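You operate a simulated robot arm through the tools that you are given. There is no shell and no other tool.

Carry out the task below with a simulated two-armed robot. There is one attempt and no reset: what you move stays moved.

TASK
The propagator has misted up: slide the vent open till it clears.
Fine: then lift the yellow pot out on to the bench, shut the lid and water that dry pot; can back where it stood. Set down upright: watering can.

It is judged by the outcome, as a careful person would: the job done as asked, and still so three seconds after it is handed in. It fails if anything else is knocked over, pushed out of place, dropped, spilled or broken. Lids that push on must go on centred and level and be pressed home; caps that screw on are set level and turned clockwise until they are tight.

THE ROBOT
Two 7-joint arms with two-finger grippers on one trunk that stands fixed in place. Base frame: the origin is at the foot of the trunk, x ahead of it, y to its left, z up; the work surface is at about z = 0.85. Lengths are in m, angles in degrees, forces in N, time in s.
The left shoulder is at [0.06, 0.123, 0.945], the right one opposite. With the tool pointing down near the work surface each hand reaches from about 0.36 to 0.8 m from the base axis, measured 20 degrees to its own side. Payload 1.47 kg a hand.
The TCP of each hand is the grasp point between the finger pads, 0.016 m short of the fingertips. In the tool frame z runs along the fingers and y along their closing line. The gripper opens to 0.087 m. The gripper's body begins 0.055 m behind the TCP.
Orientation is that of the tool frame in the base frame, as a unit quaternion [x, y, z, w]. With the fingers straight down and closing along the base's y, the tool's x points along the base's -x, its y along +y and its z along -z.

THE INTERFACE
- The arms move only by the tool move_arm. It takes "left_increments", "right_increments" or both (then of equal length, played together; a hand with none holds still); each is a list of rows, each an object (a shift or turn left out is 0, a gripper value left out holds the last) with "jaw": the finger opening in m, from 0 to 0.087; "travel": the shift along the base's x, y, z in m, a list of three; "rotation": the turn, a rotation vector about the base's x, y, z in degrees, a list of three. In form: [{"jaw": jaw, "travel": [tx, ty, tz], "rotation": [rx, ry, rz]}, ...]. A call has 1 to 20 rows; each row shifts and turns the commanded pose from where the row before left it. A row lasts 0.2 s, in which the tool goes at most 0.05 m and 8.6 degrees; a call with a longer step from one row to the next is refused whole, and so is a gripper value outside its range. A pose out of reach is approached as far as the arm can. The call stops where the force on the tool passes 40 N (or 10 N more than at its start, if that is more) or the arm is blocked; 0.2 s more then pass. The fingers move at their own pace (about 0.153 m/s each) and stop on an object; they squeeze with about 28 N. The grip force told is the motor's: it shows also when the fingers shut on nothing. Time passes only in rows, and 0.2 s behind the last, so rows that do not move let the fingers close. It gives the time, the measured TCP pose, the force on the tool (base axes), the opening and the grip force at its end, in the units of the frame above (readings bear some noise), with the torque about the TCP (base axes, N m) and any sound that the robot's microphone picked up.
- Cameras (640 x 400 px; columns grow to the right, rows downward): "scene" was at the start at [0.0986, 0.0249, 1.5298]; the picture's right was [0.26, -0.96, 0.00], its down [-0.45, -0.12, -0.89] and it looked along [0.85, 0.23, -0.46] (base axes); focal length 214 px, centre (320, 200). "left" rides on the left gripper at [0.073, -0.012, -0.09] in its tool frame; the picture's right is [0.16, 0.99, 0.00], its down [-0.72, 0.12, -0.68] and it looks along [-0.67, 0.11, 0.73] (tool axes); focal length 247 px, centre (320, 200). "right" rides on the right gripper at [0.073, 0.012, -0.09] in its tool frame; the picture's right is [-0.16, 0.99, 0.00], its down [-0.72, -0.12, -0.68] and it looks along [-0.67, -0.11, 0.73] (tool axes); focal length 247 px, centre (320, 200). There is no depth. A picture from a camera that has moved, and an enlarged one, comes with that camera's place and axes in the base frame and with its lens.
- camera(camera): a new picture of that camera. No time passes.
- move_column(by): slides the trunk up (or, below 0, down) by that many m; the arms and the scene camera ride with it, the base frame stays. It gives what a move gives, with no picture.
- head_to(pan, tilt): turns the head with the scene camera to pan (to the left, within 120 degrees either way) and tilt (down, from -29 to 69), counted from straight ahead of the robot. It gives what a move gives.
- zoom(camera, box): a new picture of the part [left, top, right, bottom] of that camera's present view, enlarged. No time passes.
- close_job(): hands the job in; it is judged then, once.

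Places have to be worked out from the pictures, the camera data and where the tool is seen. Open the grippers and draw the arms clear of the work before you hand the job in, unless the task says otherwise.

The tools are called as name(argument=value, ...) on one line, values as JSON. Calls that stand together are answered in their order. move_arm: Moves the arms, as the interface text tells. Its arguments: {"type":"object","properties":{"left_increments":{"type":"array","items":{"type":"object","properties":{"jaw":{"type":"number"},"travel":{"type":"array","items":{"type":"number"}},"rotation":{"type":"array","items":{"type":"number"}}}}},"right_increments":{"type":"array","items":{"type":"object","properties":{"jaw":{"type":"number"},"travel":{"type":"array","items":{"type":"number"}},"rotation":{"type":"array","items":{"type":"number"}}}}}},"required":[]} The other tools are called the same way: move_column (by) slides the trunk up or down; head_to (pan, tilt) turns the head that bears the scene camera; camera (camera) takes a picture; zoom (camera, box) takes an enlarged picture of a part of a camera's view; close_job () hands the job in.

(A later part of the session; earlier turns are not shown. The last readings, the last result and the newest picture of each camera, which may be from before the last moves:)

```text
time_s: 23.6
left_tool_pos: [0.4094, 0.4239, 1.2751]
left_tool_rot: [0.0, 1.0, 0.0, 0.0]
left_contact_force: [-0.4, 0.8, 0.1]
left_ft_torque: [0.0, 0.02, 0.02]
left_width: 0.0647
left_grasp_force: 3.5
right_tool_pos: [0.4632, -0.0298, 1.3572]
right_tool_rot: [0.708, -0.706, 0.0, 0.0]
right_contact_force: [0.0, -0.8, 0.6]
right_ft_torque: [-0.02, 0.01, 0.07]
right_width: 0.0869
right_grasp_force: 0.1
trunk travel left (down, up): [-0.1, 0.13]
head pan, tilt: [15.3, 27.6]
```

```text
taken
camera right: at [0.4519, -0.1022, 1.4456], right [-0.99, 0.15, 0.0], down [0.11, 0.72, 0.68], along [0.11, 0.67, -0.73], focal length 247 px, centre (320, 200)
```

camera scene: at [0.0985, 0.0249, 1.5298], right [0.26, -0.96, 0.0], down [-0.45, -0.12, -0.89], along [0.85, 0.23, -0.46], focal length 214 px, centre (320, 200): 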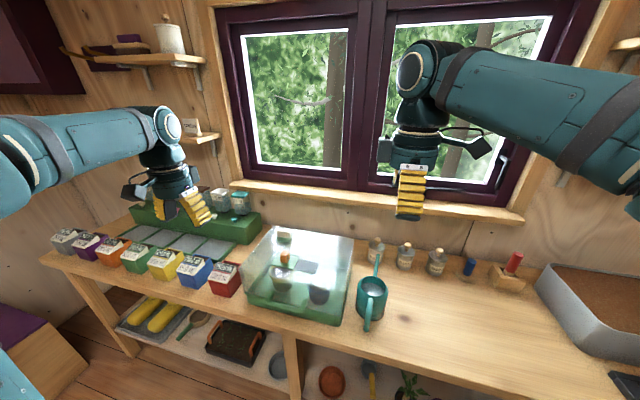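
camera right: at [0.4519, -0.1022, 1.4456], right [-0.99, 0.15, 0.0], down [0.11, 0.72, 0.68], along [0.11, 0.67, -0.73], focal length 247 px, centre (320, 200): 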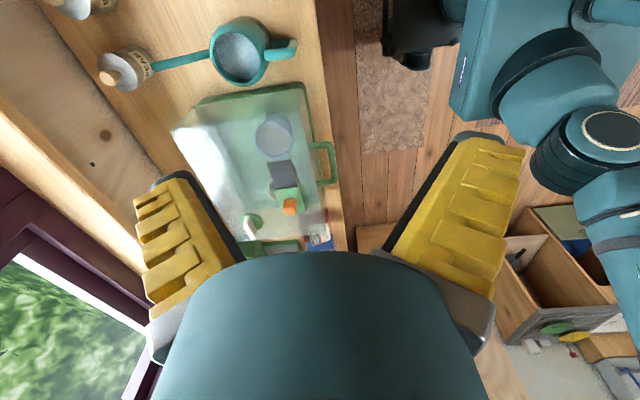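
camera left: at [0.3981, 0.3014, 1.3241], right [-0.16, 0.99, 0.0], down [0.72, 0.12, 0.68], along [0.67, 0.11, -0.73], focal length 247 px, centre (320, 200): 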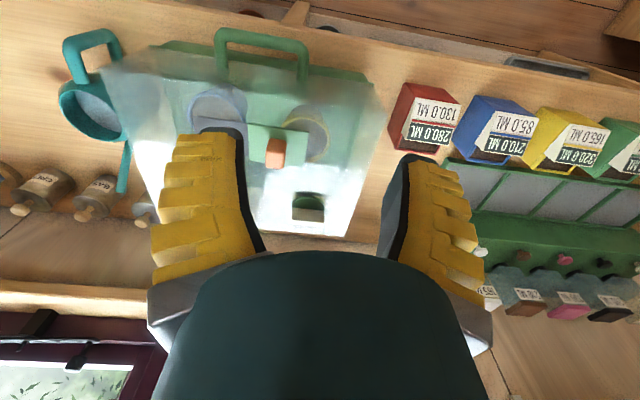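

The turn worked. I zoom in on the now clear propagator from both views to find the hinge side and handle.

zoom(camera="right", box=[140, 60, 360, 260])

zoom(camera="scene", box=[230, 220, 390, 330])

zoom(camera="left", box=[0, 0, 300, 200])

```text
2.00 times, centred on (250, 160) of right
camera zoom: at [0.4519, -0.1022, 1.4456], right [-0.99, 0.15, 0.0], down [0.11, 0.72, 0.68], along [0.11, 0.67, -0.73], focal length 494 px, centre (460, 280)
```

zoom: 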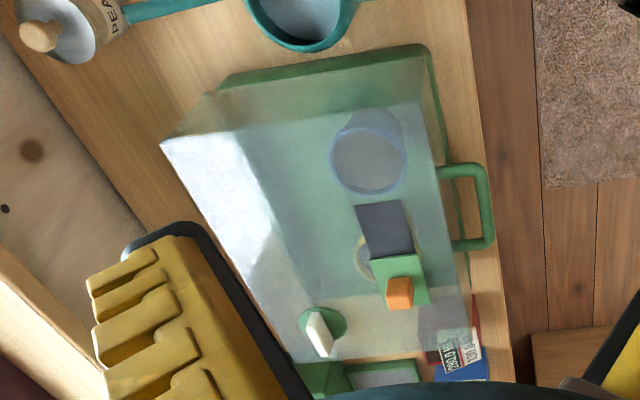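

```text
3.64 times, centred on (310, 275) of scene
camera zoom: at [0.0985, 0.0249, 1.5298], right [0.26, -0.96, 0.0], down [-0.45, -0.12, -0.89], along [0.85, 0.23, -0.46], focal length 780 px, centre (356, -73)
```

zoom: 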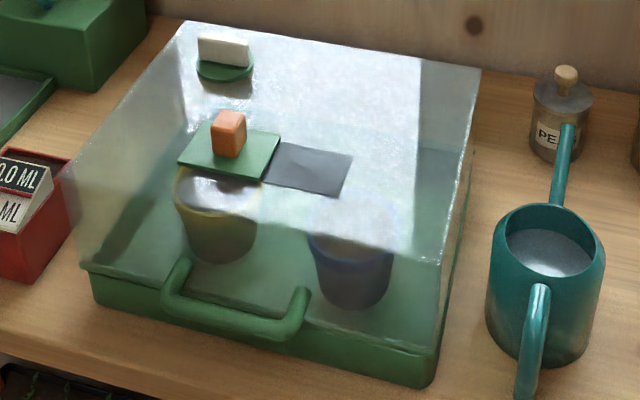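

```text
2.00 times, centred on (150, 100) of left
camera zoom: at [0.3378, 0.4106, 1.3652], right [-0.16, 0.99, 0.0], down [0.72, 0.12, 0.68], along [0.67, 0.11, -0.73], focal length 494 px, centre (660, 400)
```

zoom: 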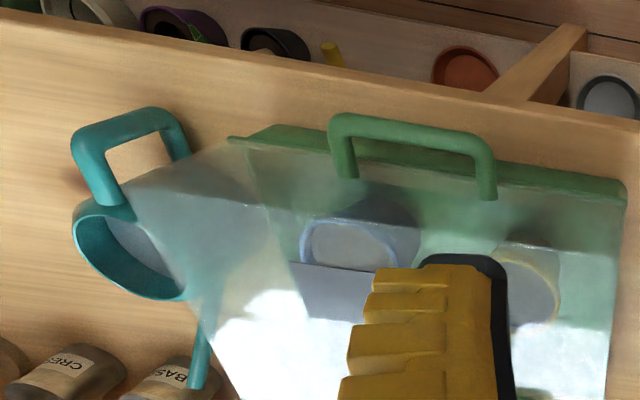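

The lid is clear now and the handle bar is on the lid's front, at about (0.472, y 0.18–0.29, 0.951). The left arm has the better reach for swinging a back-hinged lid, so I use it; I raise the trunk a bit for reach over the top and turn the left hand to close across the bar.

move_column(by=0.08)

move_arm(left_increments=[{"rotation": [0, 0, -8.2]}, {"rotation": [0, 0, -8.2]}, {"rotation": [0, 0, -8.2]}, {"rotation": [0, 0, -8.2]}, {"rotation": [0, 0, -8.2]}, {"rotation": [0, 0, -8.2]}, {"rotation": [0, 0, -8.2]}, {"rotation": [0, 0, -8.2]}, {"rotation": [0, 0, -8.2]}, {"rotation": [0, 0, -8.2]}, {"rotation": [0, 0, -8.0]}], right_increments=[{"travel": [-0.02, -0.03, 0]}, {"travel": [-0.02, -0.03, 0]}, {"travel": [-0.02, -0.03, 0]}, {"travel": [0, -0.04, 0]}, {"travel": [0, -0.04, 0]}, {}, {}, {}, {}, {}, {}])

camera(camera="left")

camera(camera="scene")

```text
time_s: 24.8
left_tool_pos: [0.4098, 0.4234, 1.3552]
left_tool_rot: [0.0, 1.0, 0.0, 0.0]
left_contact_force: [-0.9, -0.7, -0.6]
left_ft_torque: [0.01, -0.01, 0.01]
left_width: 0.0646
left_grasp_force: 3.0
right_tool_pos: [0.4642, -0.031, 1.4356]
right_tool_rot: [-0.706, 0.708, 0.0, 0.0]
right_contact_force: [-0.5, 0.0, 0.3]
right_ft_torque: [-0.02, 0.02, 0.01]
right_width: 0.087
right_grasp_force: 0.1
trunk travel left (down, up): [-0.18, 0.05]
head pan, tilt: [15.3, 27.6]
```

```text
time_s: 27.2
left_tool_pos: [0.4115, 0.4224, 1.3552]
left_tool_rot: [0.708, 0.706, 0.0, 0.0]
left_contact_force: [0.1, 0.5, 0.4]
left_ft_torque: [-0.03, 0.01, -0.02]
left_width: 0.0646
left_grasp_force: 3.3
right_tool_pos: [0.4019, -0.2006, 1.4374]
right_tool_rot: [0.708, -0.706, 0.0, 0.0]
right_contact_force: [0.8, 0.0, 0.6]
right_ft_torque: [-0.01, -0.04, -0.02]
right_width: 0.087
right_grasp_force: 0.0
trunk travel left (down, up): [-0.18, 0.05]
head pan, tilt: [15.3, 27.6]
```

```text
taken
camera left: at [0.3999, 0.495, 1.4454], right [0.99, 0.16, 0.0], down [0.11, -0.72, 0.68], along [0.11, -0.67, -0.73], focal length 247 px, centre (320, 200)
```

left: 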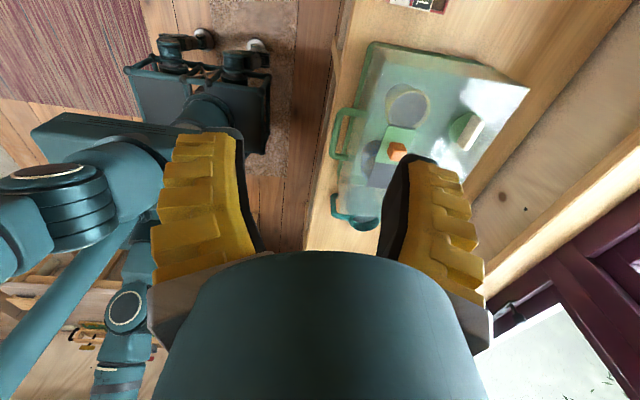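

```text
taken
camera scene: at [0.0987, 0.0249, 1.6098], right [0.26, -0.96, 0.0], down [-0.45, -0.12, -0.89], along [0.85, 0.23, -0.46], focal length 214 px, centre (320, 200)
```

scene: 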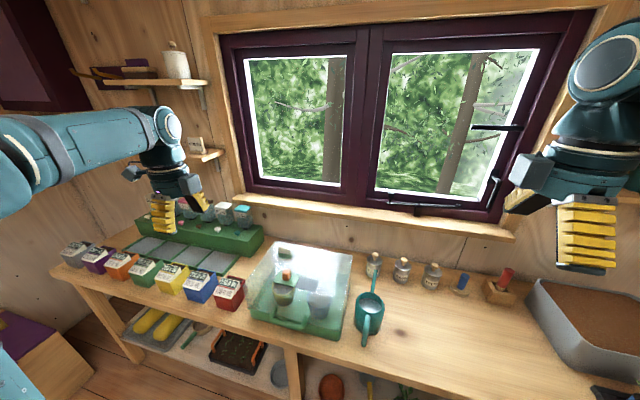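

Both hands turned. I bring the left hand to a pre-grasp above and in front of the handle bar, pitching the fingers 30° forward.

move_arm(left_increments=[{"jaw": 0.045, "travel": [0.002, -0.023, -0.032], "rotation": [0, -3.75, 0]}, {"travel": [0.002, -0.023, -0.032], "rotation": [0, -3.75, 0]}, {"travel": [0.002, -0.023, -0.032], "rotation": [0, -3.75, 0]}, {"travel": [0.002, -0.023, -0.032], "rotation": [0, -3.75, 0]}, {"travel": [0.002, -0.023, -0.032], "rotation": [0, -3.75, 0]}, {"travel": [0.002, -0.023, -0.032], "rotation": [0, -3.75, 0]}, {"travel": [0.002, -0.023, -0.032], "rotation": [0, -3.75, 0]}, {"travel": [0.002, -0.023, -0.032], "rotation": [0, -3.75, 0]}, {}])

camera(camera="left")

zoom(camera="scene", box=[220, 220, 380, 350])

```text
time_s: 29.2
left_tool_pos: [0.4268, 0.2406, 1.0977]
left_tool_rot: [0.683, 0.684, 0.182, 0.183]
left_contact_force: [0.1, -0.2, 0.0]
left_ft_torque: [0.01, 0.0, 0.02]
left_width: 0.0504
left_grasp_force: 4.6
right_tool_pos: [0.4006, -0.1998, 1.436]
right_tool_rot: [-0.707, 0.707, 0.0, 0.0]
right_contact_force: [0.5, 0.2, 0.0]
right_ft_torque: [-0.01, 0.01, -0.02]
right_width: 0.0869
right_grasp_force: 0.1
trunk travel left (down, up): [-0.18, 0.05]
head pan, tilt: [15.3, 27.6]
```

```text
taken
camera left: at [0.3726, 0.3108, 1.1701], right [0.86, 0.16, 0.49], down [-0.24, -0.72, 0.65], along [0.46, -0.67, -0.58], focal length 247 px, centre (320, 200)
```

left: 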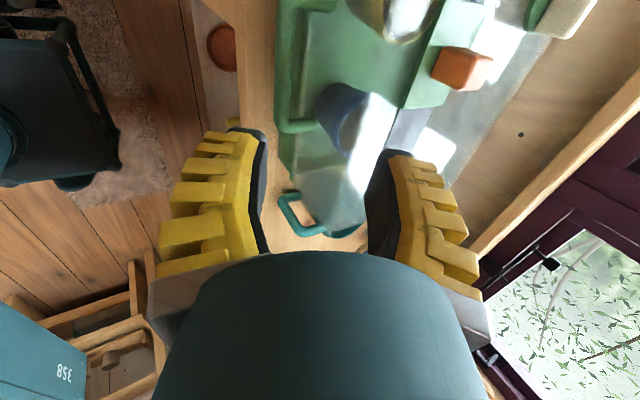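

```text
3.08 times, centred on (300, 285) of scene
camera zoom: at [0.0978, 0.025, 1.6099], right [0.26, -0.96, 0.0], down [-0.45, -0.12, -0.89], along [0.85, 0.23, -0.46], focal length 660 px, centre (382, -62)
```

zoom: 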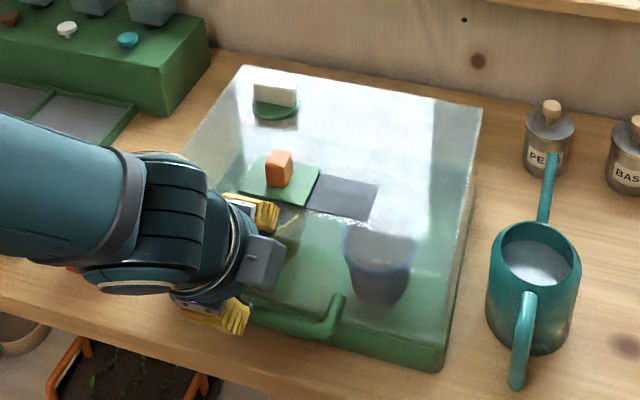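

I zoom on the handle in the left camera to pin down the bar's place before closing in.

zoom(camera="left", box=[220, 0, 420, 150])

```text
2.67 times, centred on (320, 75) of left
camera zoom: at [0.3726, 0.3108, 1.1701], right [0.86, 0.16, 0.49], down [-0.24, -0.72, 0.65], along [0.46, -0.67, -0.58], focal length 659 px, centre (320, 533)
```

zoom: 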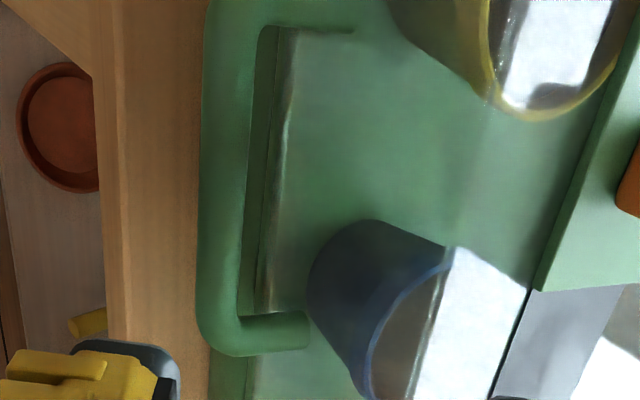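

The bar is confirmed at x≈0.474, y 0.188–0.287, z≈0.951, about 0.016 thick, with ~0.04 clearance to the lid face. I narrow the jaw to 0.035 and move in along the finger direction, stopping just short to check.

move_arm(left_increments=[{"jaw": 0.033, "travel": [0.006, -0.001, -0.032]}, {"travel": [0.006, -0.001, -0.032]}, {"travel": [0.005, -0.001, -0.031]}, {"travel": [0.01, 0, -0.017]}, {}])

camera(camera="left")

```text
time_s: 30.4
left_tool_pos: [0.4541, 0.2373, 0.9859]
left_tool_rot: [0.684, 0.683, 0.183, 0.183]
left_contact_force: [0.7, 0.0, 0.3]
left_ft_torque: [0.01, 0.03, 0.0]
left_width: 0.039
left_grasp_force: 4.6
right_tool_pos: [0.4007, -0.2001, 1.4379]
right_tool_rot: [-0.707, 0.707, 0.0, 0.0]
right_contact_force: [0.0, -0.2, -0.2]
right_ft_torque: [0.02, 0.0, -0.04]
right_width: 0.0867
right_grasp_force: 0.1
trunk travel left (down, up): [-0.18, 0.05]
head pan, tilt: [15.3, 27.6]
```

```text
taken
camera left: at [0.4001, 0.3083, 1.0588], right [0.85, 0.16, 0.49], down [-0.24, -0.72, 0.65], along [0.46, -0.67, -0.58], focal length 247 px, centre (320, 200)
```

left: 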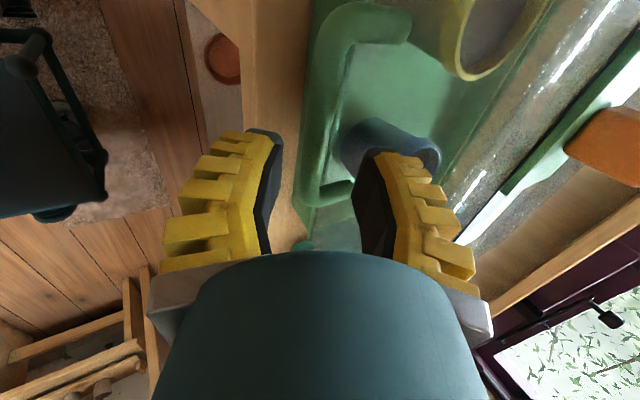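

The bar lies between the finger lines. I advance the remaining 0.04 m so it sits between the pads.

move_arm(left_increments=[{"travel": [0.007, 0, -0.012]}, {"travel": [0.007, 0, -0.012]}, {"travel": [0.006, 0, -0.011]}, {}])

camera(camera="left")

```text
time_s: 31.4
left_tool_pos: [0.4726, 0.2375, 0.952]
left_tool_rot: [0.683, 0.683, 0.183, 0.182]
left_contact_force: [-2.4, 0.4, 0.7]
left_ft_torque: [-0.01, -0.06, -0.01]
left_width: 0.0384
left_grasp_force: 3.9
right_tool_pos: [0.401, -0.1996, 1.4372]
right_tool_rot: [0.707, -0.707, 0.0, 0.0]
right_contact_force: [1.1, -0.1, 0.3]
right_ft_torque: [0.03, 0.02, -0.01]
right_width: 0.0868
right_grasp_force: 0.1
trunk travel left (down, up): [-0.18, 0.05]
head pan, tilt: [15.3, 27.6]
```

```text
taken
camera left: at [0.4182, 0.3081, 1.0241], right [0.85, 0.16, 0.49], down [-0.24, -0.72, 0.65], along [0.46, -0.67, -0.58], focal length 247 px, centre (320, 200)
```

left: 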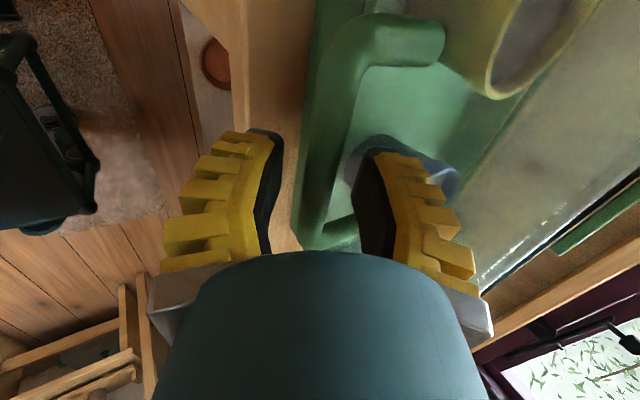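

The pads straddle the bar with a slight touch. I pinch the bar.

move_arm(left_increments=[{"jaw": 0.0}, {}, {}])

camera(camera="left")

```text
time_s: 32.2
left_tool_pos: [0.4718, 0.2374, 0.9531]
left_tool_rot: [0.683, 0.683, 0.184, 0.183]
left_contact_force: [-3.4, 2.1, 10.6]
left_ft_torque: [0.16, -0.02, -0.14]
left_width: 0.0104
left_grasp_force: 30.0
right_tool_pos: [0.4004, -0.201, 1.4364]
right_tool_rot: [-0.707, 0.708, 0.0, 0.0]
right_contact_force: [0.2, 0.4, 0.2]
right_ft_torque: [0.02, -0.04, -0.01]
right_width: 0.087
right_grasp_force: 0.1
trunk travel left (down, up): [-0.18, 0.05]
head pan, tilt: [15.3, 27.6]
```

```text
taken
camera left: at [0.4178, 0.3082, 1.0248], right [0.85, 0.16, 0.5], down [-0.24, -0.72, 0.65], along [0.46, -0.67, -0.58], focal length 247 px, centre (320, 200)
```

left: 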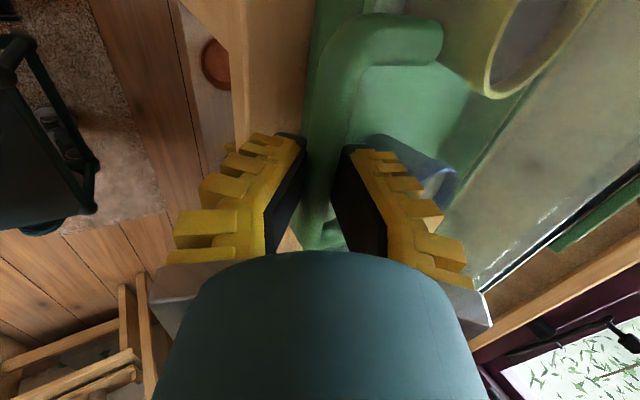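

The grip reads only 0.010 wide with some push-back, so the bar may be near the fingertips. I reopen a little, go 0.01 deeper and pinch again.

move_arm(left_increments=[{"jaw": 0.028}, {}, {"travel": [0.002, 0, -0.005]}, {"travel": [0.002, 0, -0.005]}, {}, {"jaw": 0.0}, {}, {}])

camera(camera="left")

```text
time_s: 34.0
left_tool_pos: [0.4806, 0.2378, 0.9422]
left_tool_rot: [0.683, 0.683, 0.183, 0.183]
left_contact_force: [23.8, -0.2, -3.9]
left_ft_torque: [0.08, 0.1, -0.18]
left_width: 0.0084
left_grasp_force: 30.2
right_tool_pos: [0.4054, -0.2002, 1.4371]
right_tool_rot: [0.707, -0.707, 0.0, 0.0]
right_contact_force: [0.5, -0.7, -0.3]
right_ft_torque: [-0.02, -0.03, 0.01]
right_width: 0.0873
right_grasp_force: 0.1
trunk travel left (down, up): [-0.18, 0.05]
head pan, tilt: [15.3, 27.6]
```

```text
taken
camera left: at [0.426, 0.3088, 1.014], right [0.85, 0.16, 0.5], down [-0.24, -0.72, 0.65], along [0.46, -0.67, -0.58], focal length 247 px, centre (320, 200)
```

left: 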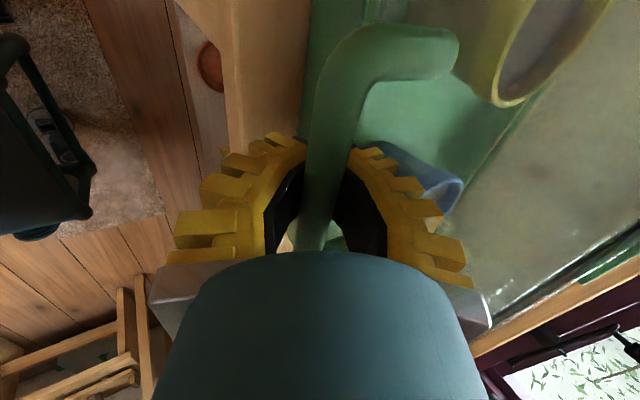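

The pinch holds but pulls about 24 N in +x, so my commanded pose is a little short in x. I shift +x by a few mm to relax it.

move_arm(left_increments=[{"travel": [0.003, 0, 0]}, {"travel": [0.003, 0, 0]}, {}])

zoom(camera="left", box=[220, 0, 480, 260])

```text
time_s: 34.8
left_tool_pos: [0.4825, 0.2376, 0.9408]
left_tool_rot: [0.683, 0.684, 0.181, 0.182]
left_contact_force: [4.7, 2.4, -5.2]
left_ft_torque: [0.03, 0.05, -0.08]
left_width: 0.006
left_grasp_force: 29.7
right_tool_pos: [0.4028, -0.1995, 1.4365]
right_tool_rot: [-0.707, 0.707, 0.001, -0.001]
right_contact_force: [0.2, 0.0, -0.3]
right_ft_torque: [0.01, 0.02, 0.01]
right_width: 0.0873
right_grasp_force: 0.1
trunk travel left (down, up): [-0.18, 0.05]
head pan, tilt: [15.3, 27.6]
```

```text
1.54 times, centred on (350, 130) of left
camera zoom: at [0.4286, 0.3085, 1.0141], right [0.86, 0.16, 0.49], down [-0.24, -0.72, 0.65], along [0.46, -0.67, -0.58], focal length 380 px, centre (274, 308)
```

zoom: 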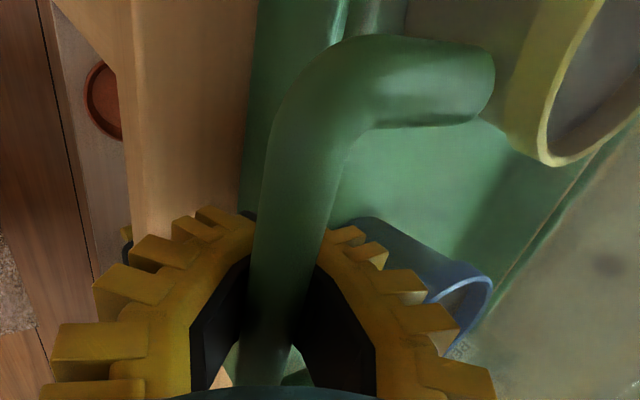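

The compliant fingers now wrap the bar and forces are small. I begin lifting along the arc about an assumed hinge at the back (x≈0.765, z≈0.91), about 10° first, and check forces.

move_arm(left_increments=[{"travel": [0.0016, 0, 0.0122]}, {"travel": [0.0021, 0, 0.0122]}, {"travel": [0.0027, 0, 0.0121]}, {"travel": [0.0032, 0, 0.012]}])

zoom(camera="scene", box=[220, 220, 380, 350])

```text
time_s: 35.8
left_tool_pos: [0.4953, 0.2369, 0.9903]
left_tool_rot: [0.683, 0.683, 0.183, 0.182]
left_contact_force: [20.0, -1.1, -9.9]
left_ft_torque: [-0.14, 0.23, -0.06]
left_width: 0.0058
left_grasp_force: 29.3
right_tool_pos: [0.405, -0.1995, 1.4359]
right_tool_rot: [0.707, -0.707, 0.0, 0.001]
right_contact_force: [1.2, -0.1, 0.1]
right_ft_torque: [-0.02, -0.05, 0.0]
right_width: 0.0868
right_grasp_force: 0.0
trunk travel left (down, up): [-0.18, 0.05]
head pan, tilt: [15.3, 27.6]
```

```text
3.08 times, centred on (300, 285) of scene
camera zoom: at [0.1021, 0.0251, 1.6096], right [0.26, -0.96, 0.0], down [-0.45, -0.12, -0.88], along [0.85, 0.23, -0.47], focal length 660 px, centre (382, -62)
```

zoom: 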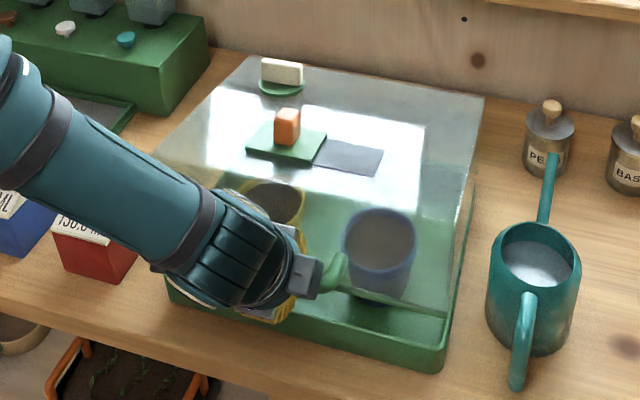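

The lid is lifting, hinged at the back. The tool is pulled +x, so the arc needs more x; I continue another ~10° with a correction.

move_arm(left_increments=[{"travel": [0.0065, 0, 0.0116]}, {"travel": [0.0065, 0, 0.0114]}, {"travel": [0.0065, 0, 0.0112]}, {"travel": [0.0068, 0, 0.011]}])

zoom(camera="scene", box=[220, 220, 380, 350])

```text
time_s: 36.8
left_tool_pos: [0.5193, 0.2376, 1.038]
left_tool_rot: [0.683, 0.683, 0.183, 0.182]
left_contact_force: [-1.1, -3.6, -3.6]
left_ft_torque: [0.08, 0.01, -0.05]
left_width: 0.0062
left_grasp_force: 28.7
right_tool_pos: [0.4015, -0.201, 1.4371]
right_tool_rot: [-0.707, 0.707, 0.0, 0.0]
right_contact_force: [-0.1, 0.7, 0.1]
right_ft_torque: [-0.03, 0.0, -0.01]
right_width: 0.0871
right_grasp_force: 0.0
trunk travel left (down, up): [-0.18, 0.05]
head pan, tilt: [15.3, 27.6]
```

```text
3.08 times, centred on (300, 285) of scene
camera zoom: at [0.0987, 0.0243, 1.6099], right [0.26, -0.96, 0.0], down [-0.45, -0.12, -0.89], along [0.85, 0.23, -0.46], focal length 660 px, centre (382, -62)
```

zoom: 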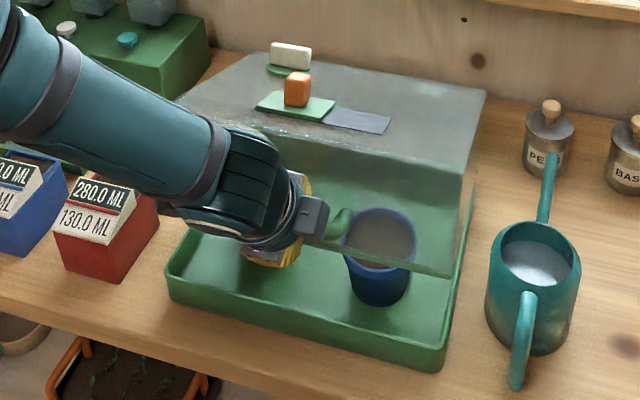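

Forces are near zero and the lid is at about 22°. The three poses suggest a hinge near (0.75, 0.905); I continue along that arc.

move_arm(left_increments=[{"travel": [0.0062, 0, 0.0099]}, {"travel": [0.0065, 0, 0.0096]}, {"travel": [0.0068, 0, 0.0094]}, {"travel": [0.0071, 0, 0.0091]}])

zoom(camera="scene", box=[220, 200, 380, 330])

```text
time_s: 37.8
left_tool_pos: [0.5463, 0.2386, 1.0747]
left_tool_rot: [0.683, 0.683, 0.183, 0.183]
left_contact_force: [1.0, 0.0, -4.8]
left_ft_torque: [-0.05, 0.0, -0.01]
left_width: 0.0059
left_grasp_force: 29.0
right_tool_pos: [0.4018, -0.2, 1.4365]
right_tool_rot: [-0.707, 0.707, 0.0, 0.0]
right_contact_force: [0.3, 0.0, 0.3]
right_ft_torque: [0.01, 0.03, -0.03]
right_width: 0.0869
right_grasp_force: 0.1
trunk travel left (down, up): [-0.18, 0.05]
head pan, tilt: [15.3, 27.6]
```

```text
3.08 times, centred on (300, 265) of scene
camera zoom: at [0.0991, 0.0249, 1.6098], right [0.26, -0.96, 0.0], down [-0.45, -0.12, -0.89], along [0.85, 0.23, -0.46], focal length 660 px, centre (382, 0)
```

zoom: 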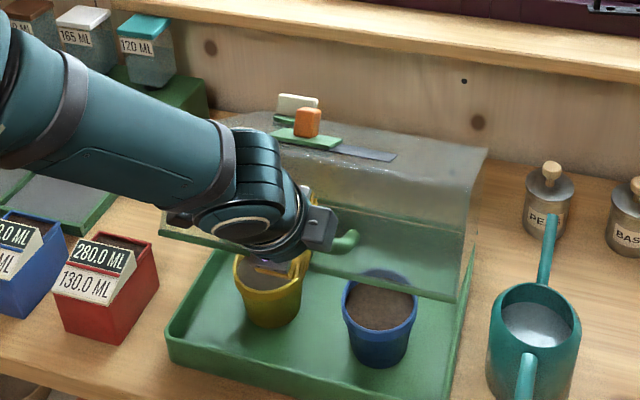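

Lid about 32° open with low forces; the yellow and blue pots are visible. I carry on another 20°, pitching the tool slightly forward for reach.

move_arm(left_increments=[{"travel": [0.0076, 0, 0.0085], "rotation": [0, -1, 0]}, {"travel": [0.008, 0, 0.0082], "rotation": [0, -1, 0]}, {"travel": [0.0083, 0, 0.0079], "rotation": [0, -1, 0]}, {"travel": [0.0087, 0, 0.0076], "rotation": [0, -1, 0]}, {"travel": [0.009, 0, 0.0072], "rotation": [0, -1, 0]}, {"travel": [0.0093, 0, 0.0068], "rotation": [0, -1, 0]}, {"travel": [0.0096, 0, 0.0065], "rotation": [0, -1, 0]}, {"travel": [0.0099, 0, 0.0061], "rotation": [0, -1, 0]}])

zoom(camera="scene", box=[220, 180, 380, 310])

```text
time_s: 39.6
left_tool_pos: [0.6165, 0.2373, 1.1339]
left_tool_rot: [0.668, 0.669, 0.23, 0.231]
left_contact_force: [-1.9, -0.4, -1.5]
left_ft_torque: [0.0, -0.02, 0.04]
left_width: 0.0
left_grasp_force: 28.7
right_tool_pos: [0.402, -0.2002, 1.4373]
right_tool_rot: [0.707, -0.707, 0.0, 0.001]
right_contact_force: [0.1, -0.5, -0.3]
right_ft_torque: [0.03, -0.01, -0.02]
right_width: 0.087
right_grasp_force: 0.0
trunk travel left (down, up): [-0.18, 0.05]
head pan, tilt: [15.3, 27.6]
```

```text
3.08 times, centred on (300, 245) of scene
camera zoom: at [0.0986, 0.0247, 1.6098], right [0.26, -0.96, 0.0], down [-0.45, -0.12, -0.89], along [0.85, 0.23, -0.46], focal length 660 px, centre (382, 62)
```

zoom: 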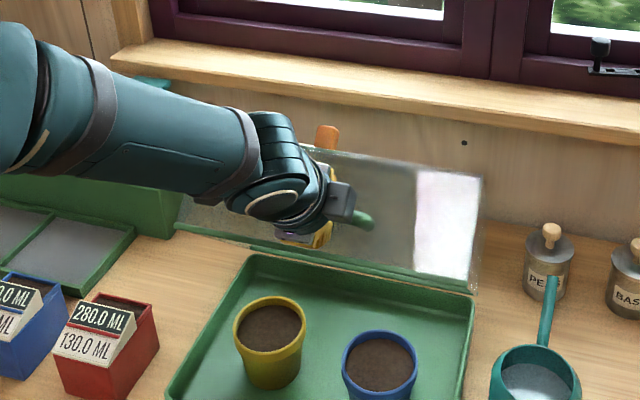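

The reading shows the fingers fully shut, so the bar may have moved within the grip. I check with the left camera.

camera(camera="left")

zoom(camera="scene", box=[260, 200, 350, 270])

camera(camera="right")

```text
taken
camera left: at [0.5528, 0.3089, 1.1969], right [0.78, 0.16, 0.61], down [-0.33, -0.72, 0.61], along [0.54, -0.67, -0.51], focal length 247 px, centre (320, 200)
```

left: 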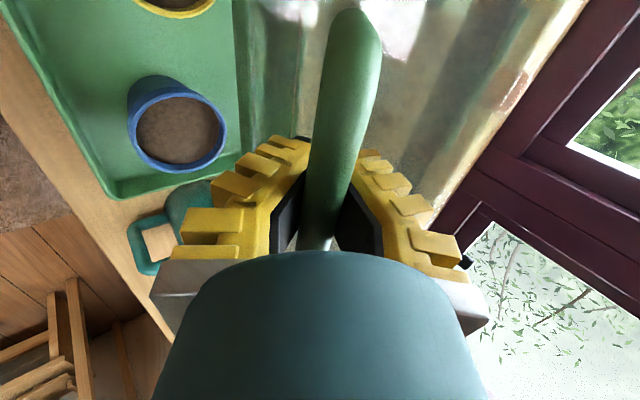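

```text
5.71 times, centred on (305, 235) of scene
camera zoom: at [0.0986, 0.0247, 1.6098], right [0.26, -0.96, 0.0], down [-0.45, -0.12, -0.89], along [0.85, 0.23, -0.46], focal length 1226 px, centre (406, 0)
```

zoom: 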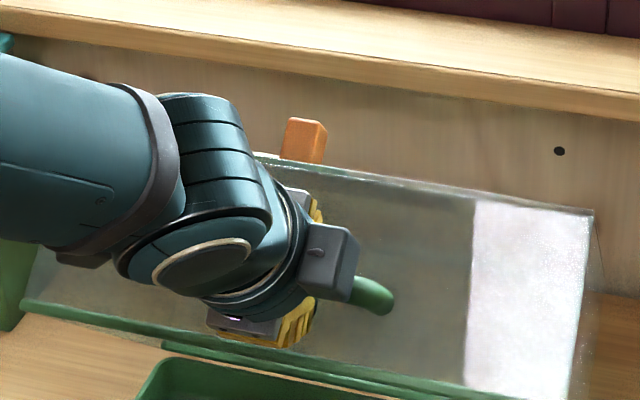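

```text
taken
camera right: at [0.3898, -0.2722, 1.5263], right [-0.99, 0.16, 0.0], down [0.12, 0.72, 0.68], along [0.11, 0.67, -0.73], focal length 247 px, centre (320, 200)
```

right: 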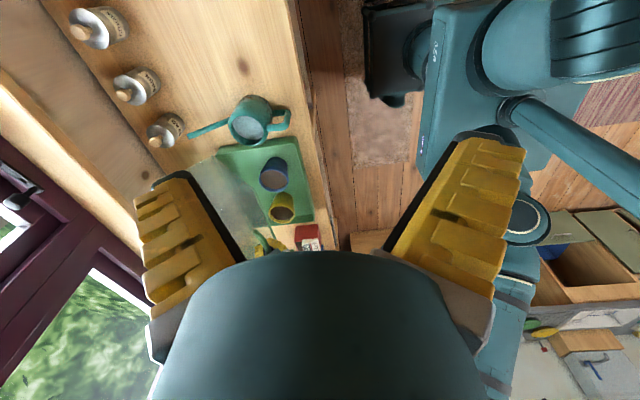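

The bar is still captured by the fingers, and the lid is about 50–60° open. I continue the arc towards its open stop in a gentle way.

move_arm(left_increments=[{"travel": [0.0102, 0, 0.0056], "rotation": [0, -1, 0]}, {"travel": [0.0104, 0, 0.0051], "rotation": [0, -1, 0]}, {"travel": [0.0106, 0, 0.0047], "rotation": [0, -1, 0]}, {"travel": [0.0107, 0, 0.0042], "rotation": [0, -1, 0]}])

camera(camera="left")

zoom(camera="scene", box=[220, 180, 380, 310])

```text
time_s: 40.6
left_tool_pos: [0.6581, 0.2381, 1.154]
left_tool_rot: [0.66, 0.66, 0.253, 0.254]
left_contact_force: [-1.0, 0.9, -1.9]
left_ft_torque: [0.01, -0.02, 0.08]
left_width: 0.0002
left_grasp_force: 28.5
right_tool_pos: [0.4016, -0.2, 1.4361]
right_tool_rot: [0.707, -0.707, 0.0, 0.0]
right_contact_force: [-0.1, 0.1, -0.1]
right_ft_torque: [0.02, 0.0, -0.03]
right_width: 0.087
right_grasp_force: 0.0
trunk travel left (down, up): [-0.18, 0.05]
head pan, tilt: [15.3, 27.6]
```

```text
taken
camera left: at [0.5896, 0.3086, 1.2124], right [0.73, 0.16, 0.66], down [-0.37, -0.72, 0.58], along [0.57, -0.67, -0.47], focal length 247 px, centre (320, 200)
```

left: 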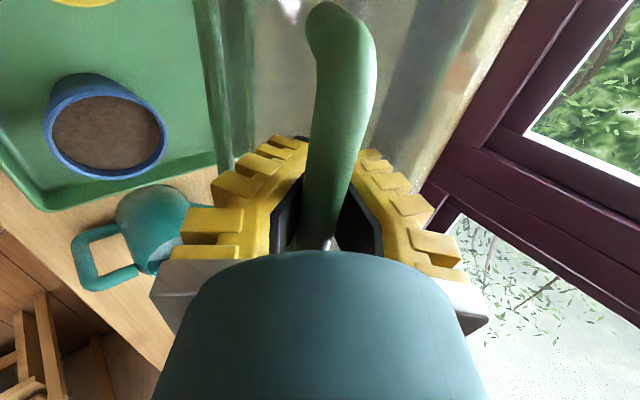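

```text
3.08 times, centred on (300, 245) of scene
camera zoom: at [0.0987, 0.0248, 1.6098], right [0.26, -0.96, 0.0], down [-0.45, -0.12, -0.89], along [0.85, 0.23, -0.46], focal length 660 px, centre (382, 62)
```

zoom: 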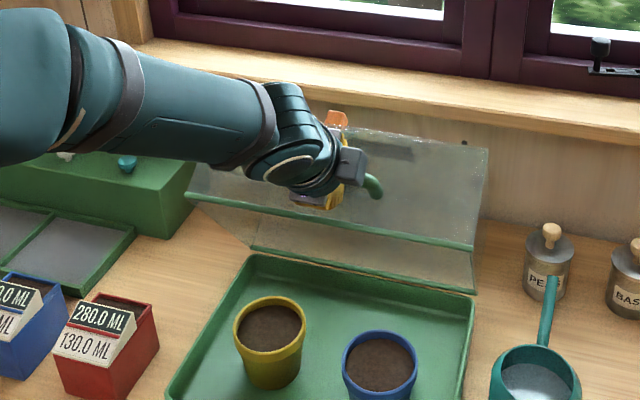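

Smooth so far. I continue another ~15° to find the open stop.

move_arm(left_increments=[{"travel": [0.0109, 0, 0.0037], "rotation": [0, -1, 0]}, {"travel": [0.011, 0, 0.0032], "rotation": [0, -1, 0]}, {"travel": [0.0112, 0, 0.0027], "rotation": [0, -1, 0]}, {"travel": [0.0113, 0, 0.0022], "rotation": [0, -1, 0]}])

camera(camera="left")

zoom(camera="scene", box=[220, 180, 380, 310])

```text
time_s: 41.6
left_tool_pos: [0.6994, 0.2378, 1.1682]
left_tool_rot: [0.65, 0.651, 0.279, 0.278]
left_contact_force: [-8.3, 5.3, 15.9]
left_ft_torque: [-0.01, 0.49, -0.07]
left_width: 0.0061
left_grasp_force: 26.6
right_tool_pos: [0.3997, -0.2001, 1.4368]
right_tool_rot: [0.707, -0.707, 0.001, 0.0]
right_contact_force: [-0.6, -0.1, -0.4]
right_ft_torque: [0.0, 0.03, 0.02]
right_width: 0.0871
right_grasp_force: 0.1
trunk travel left (down, up): [-0.18, 0.05]
head pan, tilt: [15.3, 27.6]
```

```text
taken
camera left: at [0.6283, 0.3088, 1.2211], right [0.68, 0.16, 0.71], down [-0.41, -0.72, 0.55], along [0.61, -0.67, -0.43], focal length 247 px, centre (320, 200)
```

left: 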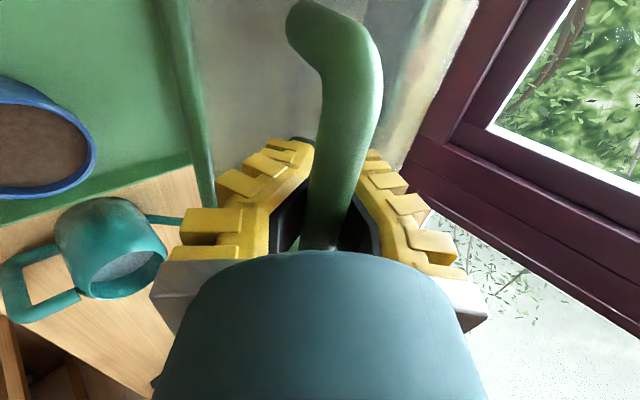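

```text
3.08 times, centred on (300, 245) of scene
camera zoom: at [0.0958, 0.0253, 1.6102], right [0.26, -0.96, 0.0], down [-0.45, -0.12, -0.89], along [0.86, 0.23, -0.46], focal length 660 px, centre (382, 62)
```

zoom: 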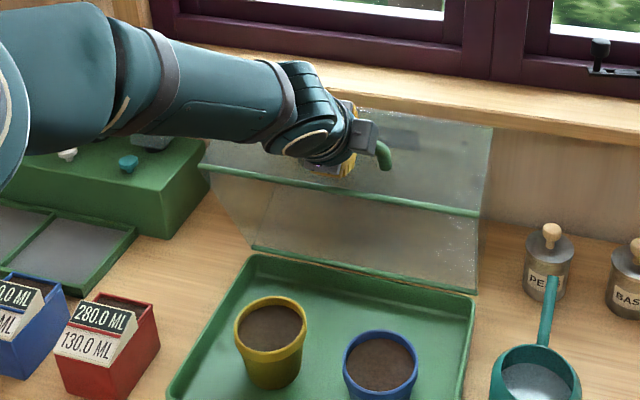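

Lid is at roughly 70°, with some upward push. I correct z slightly and continue a few degrees to feel for the stop.

move_arm(left_increments=[{"travel": [0.0, 0, 0.004]}, {"travel": [0.0105, 0, 0.003]}, {"travel": [0.0105, 0, 0.002]}, {}])

zoom(camera="scene", box=[220, 180, 380, 310])

```text
time_s: 42.6
left_tool_pos: [0.7224, 0.2365, 1.1734]
left_tool_rot: [0.65, 0.651, 0.277, 0.277]
left_contact_force: [-3.2, 3.7, 5.2]
left_ft_torque: [0.06, 0.27, 0.01]
left_width: 0.0061
left_grasp_force: 27.9
right_tool_pos: [0.4008, -0.2001, 1.437]
right_tool_rot: [-0.707, 0.707, 0.0, 0.0]
right_contact_force: [0.5, 0.0, -0.4]
right_ft_torque: [0.03, 0.02, 0.03]
right_width: 0.0871
right_grasp_force: 0.1
trunk travel left (down, up): [-0.18, 0.05]
head pan, tilt: [15.3, 27.6]
```

```text
3.08 times, centred on (300, 245) of scene
camera zoom: at [0.0976, 0.0252, 1.6099], right [0.26, -0.96, 0.0], down [-0.45, -0.12, -0.89], along [0.85, 0.23, -0.46], focal length 660 px, centre (382, 62)
```

zoom: 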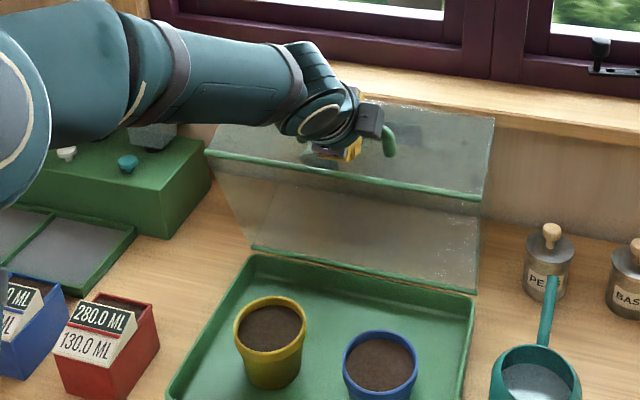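

Still moving freely. A further ~8° along the arc.

move_arm(left_increments=[{"travel": [0.0117, 0, 0.0018]}, {"travel": [0.0117, 0, 0.0012]}, {"travel": [0.0117, 0, 0.0005]}, {}])

zoom(camera="scene", box=[220, 180, 380, 310])

camera(camera="left")

```text
time_s: 43.6
left_tool_pos: [0.758, 0.2368, 1.1781]
left_tool_rot: [0.651, 0.651, 0.276, 0.277]
left_contact_force: [-1.3, 1.7, 10.1]
left_ft_torque: [-0.04, 0.49, 0.09]
left_width: 0.006
left_grasp_force: 27.3
right_tool_pos: [0.4003, -0.2004, 1.437]
right_tool_rot: [-0.707, 0.707, 0.0, 0.0]
right_contact_force: [0.1, -0.5, 0.7]
right_ft_torque: [-0.01, 0.03, 0.0]
right_width: 0.0871
right_grasp_force: 0.0
trunk travel left (down, up): [-0.18, 0.05]
head pan, tilt: [15.3, 27.6]
```

```text
3.08 times, centred on (300, 245) of scene
camera zoom: at [0.0972, 0.0248, 1.61], right [0.26, -0.96, 0.0], down [-0.45, -0.12, -0.89], along [0.85, 0.23, -0.46], focal length 660 px, centre (382, 62)
```

zoom: 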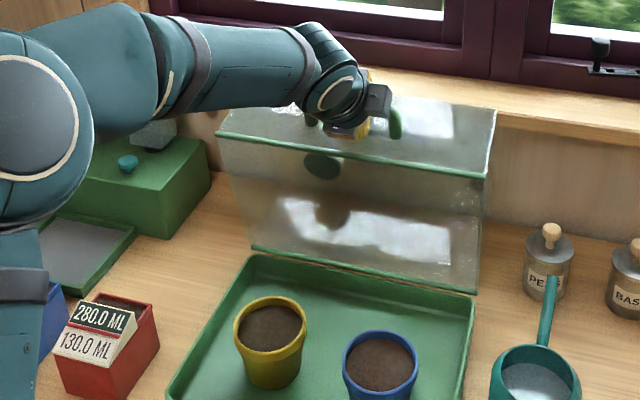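

```text
taken
camera left: at [0.6854, 0.3076, 1.2324], right [0.68, 0.16, 0.71], down [-0.41, -0.72, 0.56], along [0.6, -0.67, -0.43], focal length 247 px, centre (320, 200)
```

left: 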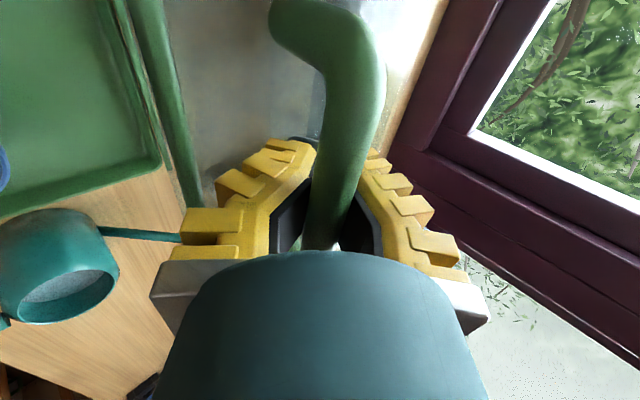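

Lid at about 81°. I push on a little more to find the stop; it should rest open beyond vertical.

move_arm(left_increments=[{"travel": [0.0115, 0, 0.001]}, {"travel": [0.0115, 0, 0.0]}, {"travel": [0.0115, 0, -0.0005]}, {"travel": [0.0115, 0, -0.001]}, {}])

zoom(camera="scene", box=[220, 170, 380, 300])

```text
time_s: 44.8
left_tool_pos: [0.7983, 0.2364, 1.1793]
left_tool_rot: [0.65, 0.652, 0.276, 0.275]
left_contact_force: [-27.9, -0.8, 9.3]
left_ft_torque: [-0.09, 0.34, 0.21]
left_width: 0.0
left_grasp_force: 27.4
right_tool_pos: [0.3951, -0.1993, 1.4387]
right_tool_rot: [0.708, -0.706, 0.001, -0.001]
right_contact_force: [0.5, -0.6, -0.2]
right_ft_torque: [0.04, -0.01, 0.0]
right_width: 0.0869
right_grasp_force: 0.0
trunk travel left (down, up): [-0.18, 0.05]
head pan, tilt: [15.3, 27.6]
stopped in row 5 (left hand): the force on the tool passed its limit at 41 N (the readings are from after the stop); the commanded pose is now the measured one
```

```text
3.08 times, centred on (300, 235) of scene
camera zoom: at [0.0924, 0.0246, 1.6102], right [0.26, -0.96, 0.0], down [-0.44, -0.12, -0.89], along [0.86, 0.23, -0.46], focal length 660 px, centre (382, 92)
```

zoom: 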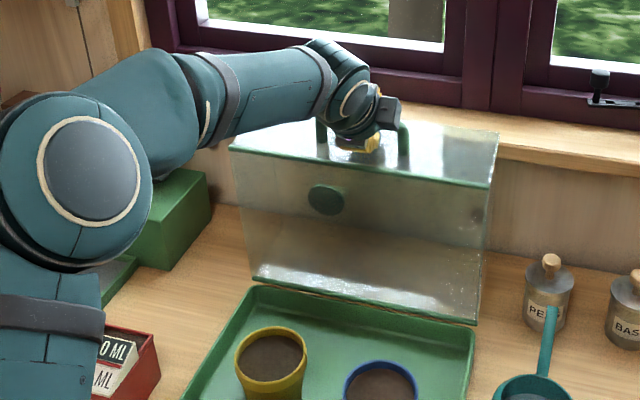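

The lid has reached its open stop at about 90°. I ease the force off and then open the jaws just enough to free the bar and see if the lid stays.

move_arm(left_increments=[{"travel": [-0.003, 0, 0.001]}, {"travel": [-0.002, 0, 0.001]}, {"jaw": 0.026}, {}, {}])

camera(camera="left")

zoom(camera="scene", box=[220, 170, 380, 300])

```text
time_s: 46.0
left_tool_pos: [0.7956, 0.2363, 1.1818]
left_tool_rot: [0.651, 0.651, 0.277, 0.276]
left_contact_force: [1.4, -0.2, 29.0]
left_ft_torque: [0.01, 0.17, 0.01]
left_width: 0.0226
left_grasp_force: 0.1
right_tool_pos: [0.3983, -0.2017, 1.4378]
right_tool_rot: [0.707, -0.707, 0.0, -0.001]
right_contact_force: [-1.1, -0.6, -0.2]
right_ft_torque: [0.02, 0.0, 0.01]
right_width: 0.0869
right_grasp_force: 0.1
trunk travel left (down, up): [-0.18, 0.05]
head pan, tilt: [15.3, 27.6]
```

```text
taken
camera left: at [0.7243, 0.3076, 1.2349], right [0.68, 0.16, 0.71], down [-0.41, -0.72, 0.56], along [0.6, -0.67, -0.43], focal length 247 px, centre (320, 200)
```

left: 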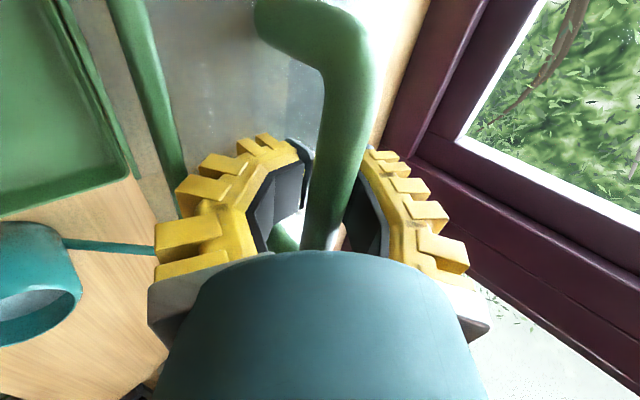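

```text
3.08 times, centred on (300, 235) of scene
camera zoom: at [0.0952, 0.0238, 1.6102], right [0.26, -0.96, 0.0], down [-0.45, -0.12, -0.89], along [0.86, 0.23, -0.46], focal length 660 px, centre (382, 92)
```

zoom: 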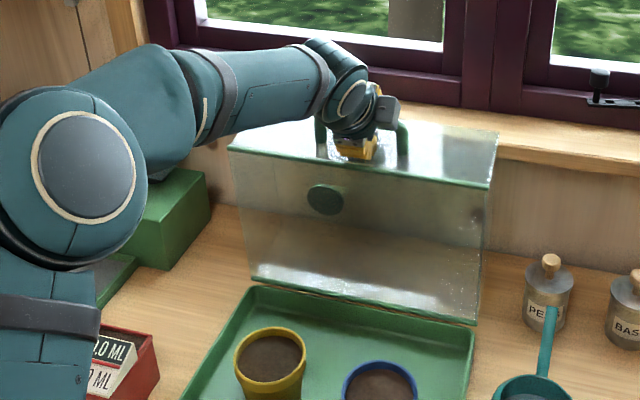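

The lid stays open; the near fingertip is just pressing on the lid face. I draw the hand back and up along the finger direction.

move_arm(left_increments=[{"travel": [-0.004, 0, 0.007]}, {"travel": [-0.006, 0, 0.009], "jaw": 0.033}, {"travel": [-0.008, 0, 0.009]}, {"travel": [-0.01, 0, 0.01]}, {"travel": [-0.012, 0, 0.012]}])

camera(camera="left")

zoom(camera="scene", box=[220, 160, 380, 290])

```text
time_s: 47.2
left_tool_pos: [0.7563, 0.2376, 1.225]
left_tool_rot: [0.651, 0.651, 0.276, 0.275]
left_contact_force: [-0.3, 0.4, 0.8]
left_ft_torque: [-0.02, 0.0, 0.01]
left_width: 0.0391
left_grasp_force: 4.1
right_tool_pos: [0.3994, -0.2007, 1.4377]
right_tool_rot: [0.707, -0.707, 0.001, -0.001]
right_contact_force: [-0.1, -0.8, 0.4]
right_ft_torque: [0.02, -0.03, -0.04]
right_width: 0.087
right_grasp_force: 0.1
trunk travel left (down, up): [-0.18, 0.05]
head pan, tilt: [15.3, 27.6]
```

```text
taken
camera left: at [0.6846, 0.3078, 1.2796], right [0.69, 0.16, 0.71], down [-0.41, -0.72, 0.56], along [0.6, -0.67, -0.43], focal length 247 px, centre (320, 200)
```

left: 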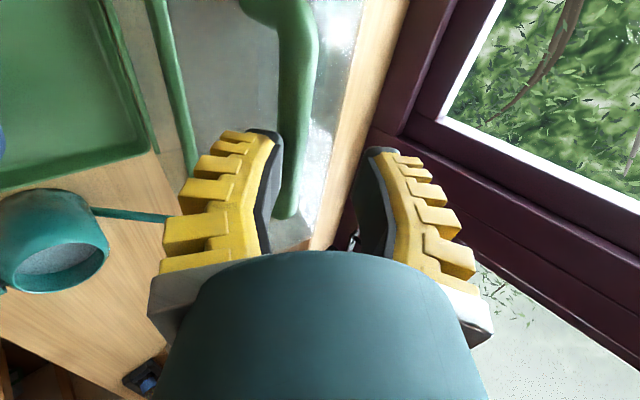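

```text
3.08 times, centred on (300, 225) of scene
camera zoom: at [0.0967, 0.0245, 1.6101], right [0.26, -0.96, 0.0], down [-0.45, -0.12, -0.89], along [0.86, 0.23, -0.46], focal length 660 px, centre (382, 123)
```

zoom: 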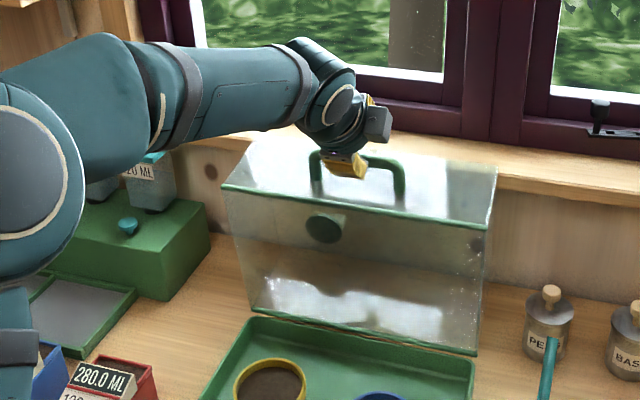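

The lid stands open by itself. I withdraw the left hand fully, back and to the left.

move_arm(left_increments=[{"travel": [-0.02, 0, 0.02]}, {"travel": [-0.03, 0, 0.025]}, {"travel": [-0.035, 0.0, 0.02]}, {"travel": [-0.04, 0.01, 0.01], "rotation": [0, 5, 0]}, {"travel": [-0.04, 0.02, 0], "rotation": [0, 8, 0]}, {"travel": [-0.035, 0.03, 0], "rotation": [0, 8, 0]}, {"travel": [-0.03, 0.035, 0], "rotation": [0, 8, 0]}, {"travel": [-0.03, 0.035, 0], "rotation": [0, 8, 0]}, {"travel": [-0.03, 0.035, 0], "rotation": [0, 8, 0]}, {"travel": [-0.01, 0.02, 0]}])

camera(camera="scene")

zoom(camera="scene", box=[220, 190, 400, 330])

```text
time_s: 49.4
left_tool_pos: [0.4597, 0.4216, 1.2995]
left_tool_rot: [0.707, 0.707, 0.004, 0.005]
left_contact_force: [-0.4, 0.7, 0.2]
left_ft_torque: [-0.04, -0.01, 0.0]
left_width: 0.0387
left_grasp_force: 4.5
right_tool_pos: [0.4005, -0.2002, 1.4365]
right_tool_rot: [0.708, -0.706, 0.0, 0.0]
right_contact_force: [-0.8, 0.7, -0.6]
right_ft_torque: [-0.02, -0.01, -0.01]
right_width: 0.0869
right_grasp_force: 0.0
trunk travel left (down, up): [-0.18, 0.05]
head pan, tilt: [15.3, 27.6]
```

```text
taken
camera scene: at [0.098, 0.0249, 1.6099], right [0.26, -0.96, 0.0], down [-0.45, -0.12, -0.89], along [0.85, 0.23, -0.46], focal length 214 px, centre (320, 200)
```

scene: 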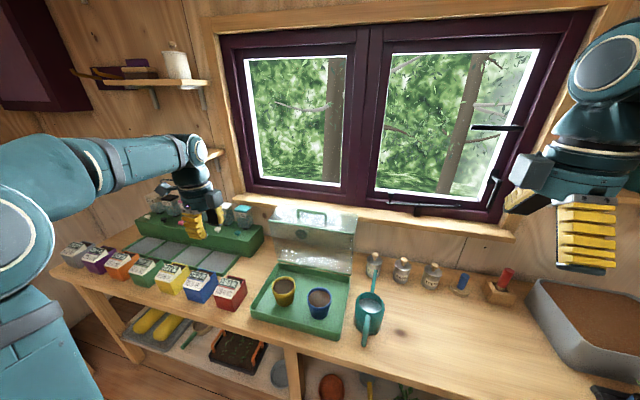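

```text
2.86 times, centred on (310, 260) of scene
camera zoom: at [0.098, 0.0249, 1.6099], right [0.26, -0.96, 0.0], down [-0.45, -0.12, -0.89], along [0.85, 0.23, -0.46], focal length 613 px, centre (349, 29)
```

zoom: 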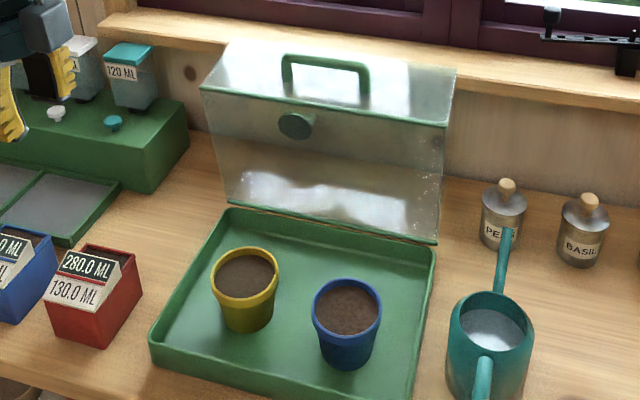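

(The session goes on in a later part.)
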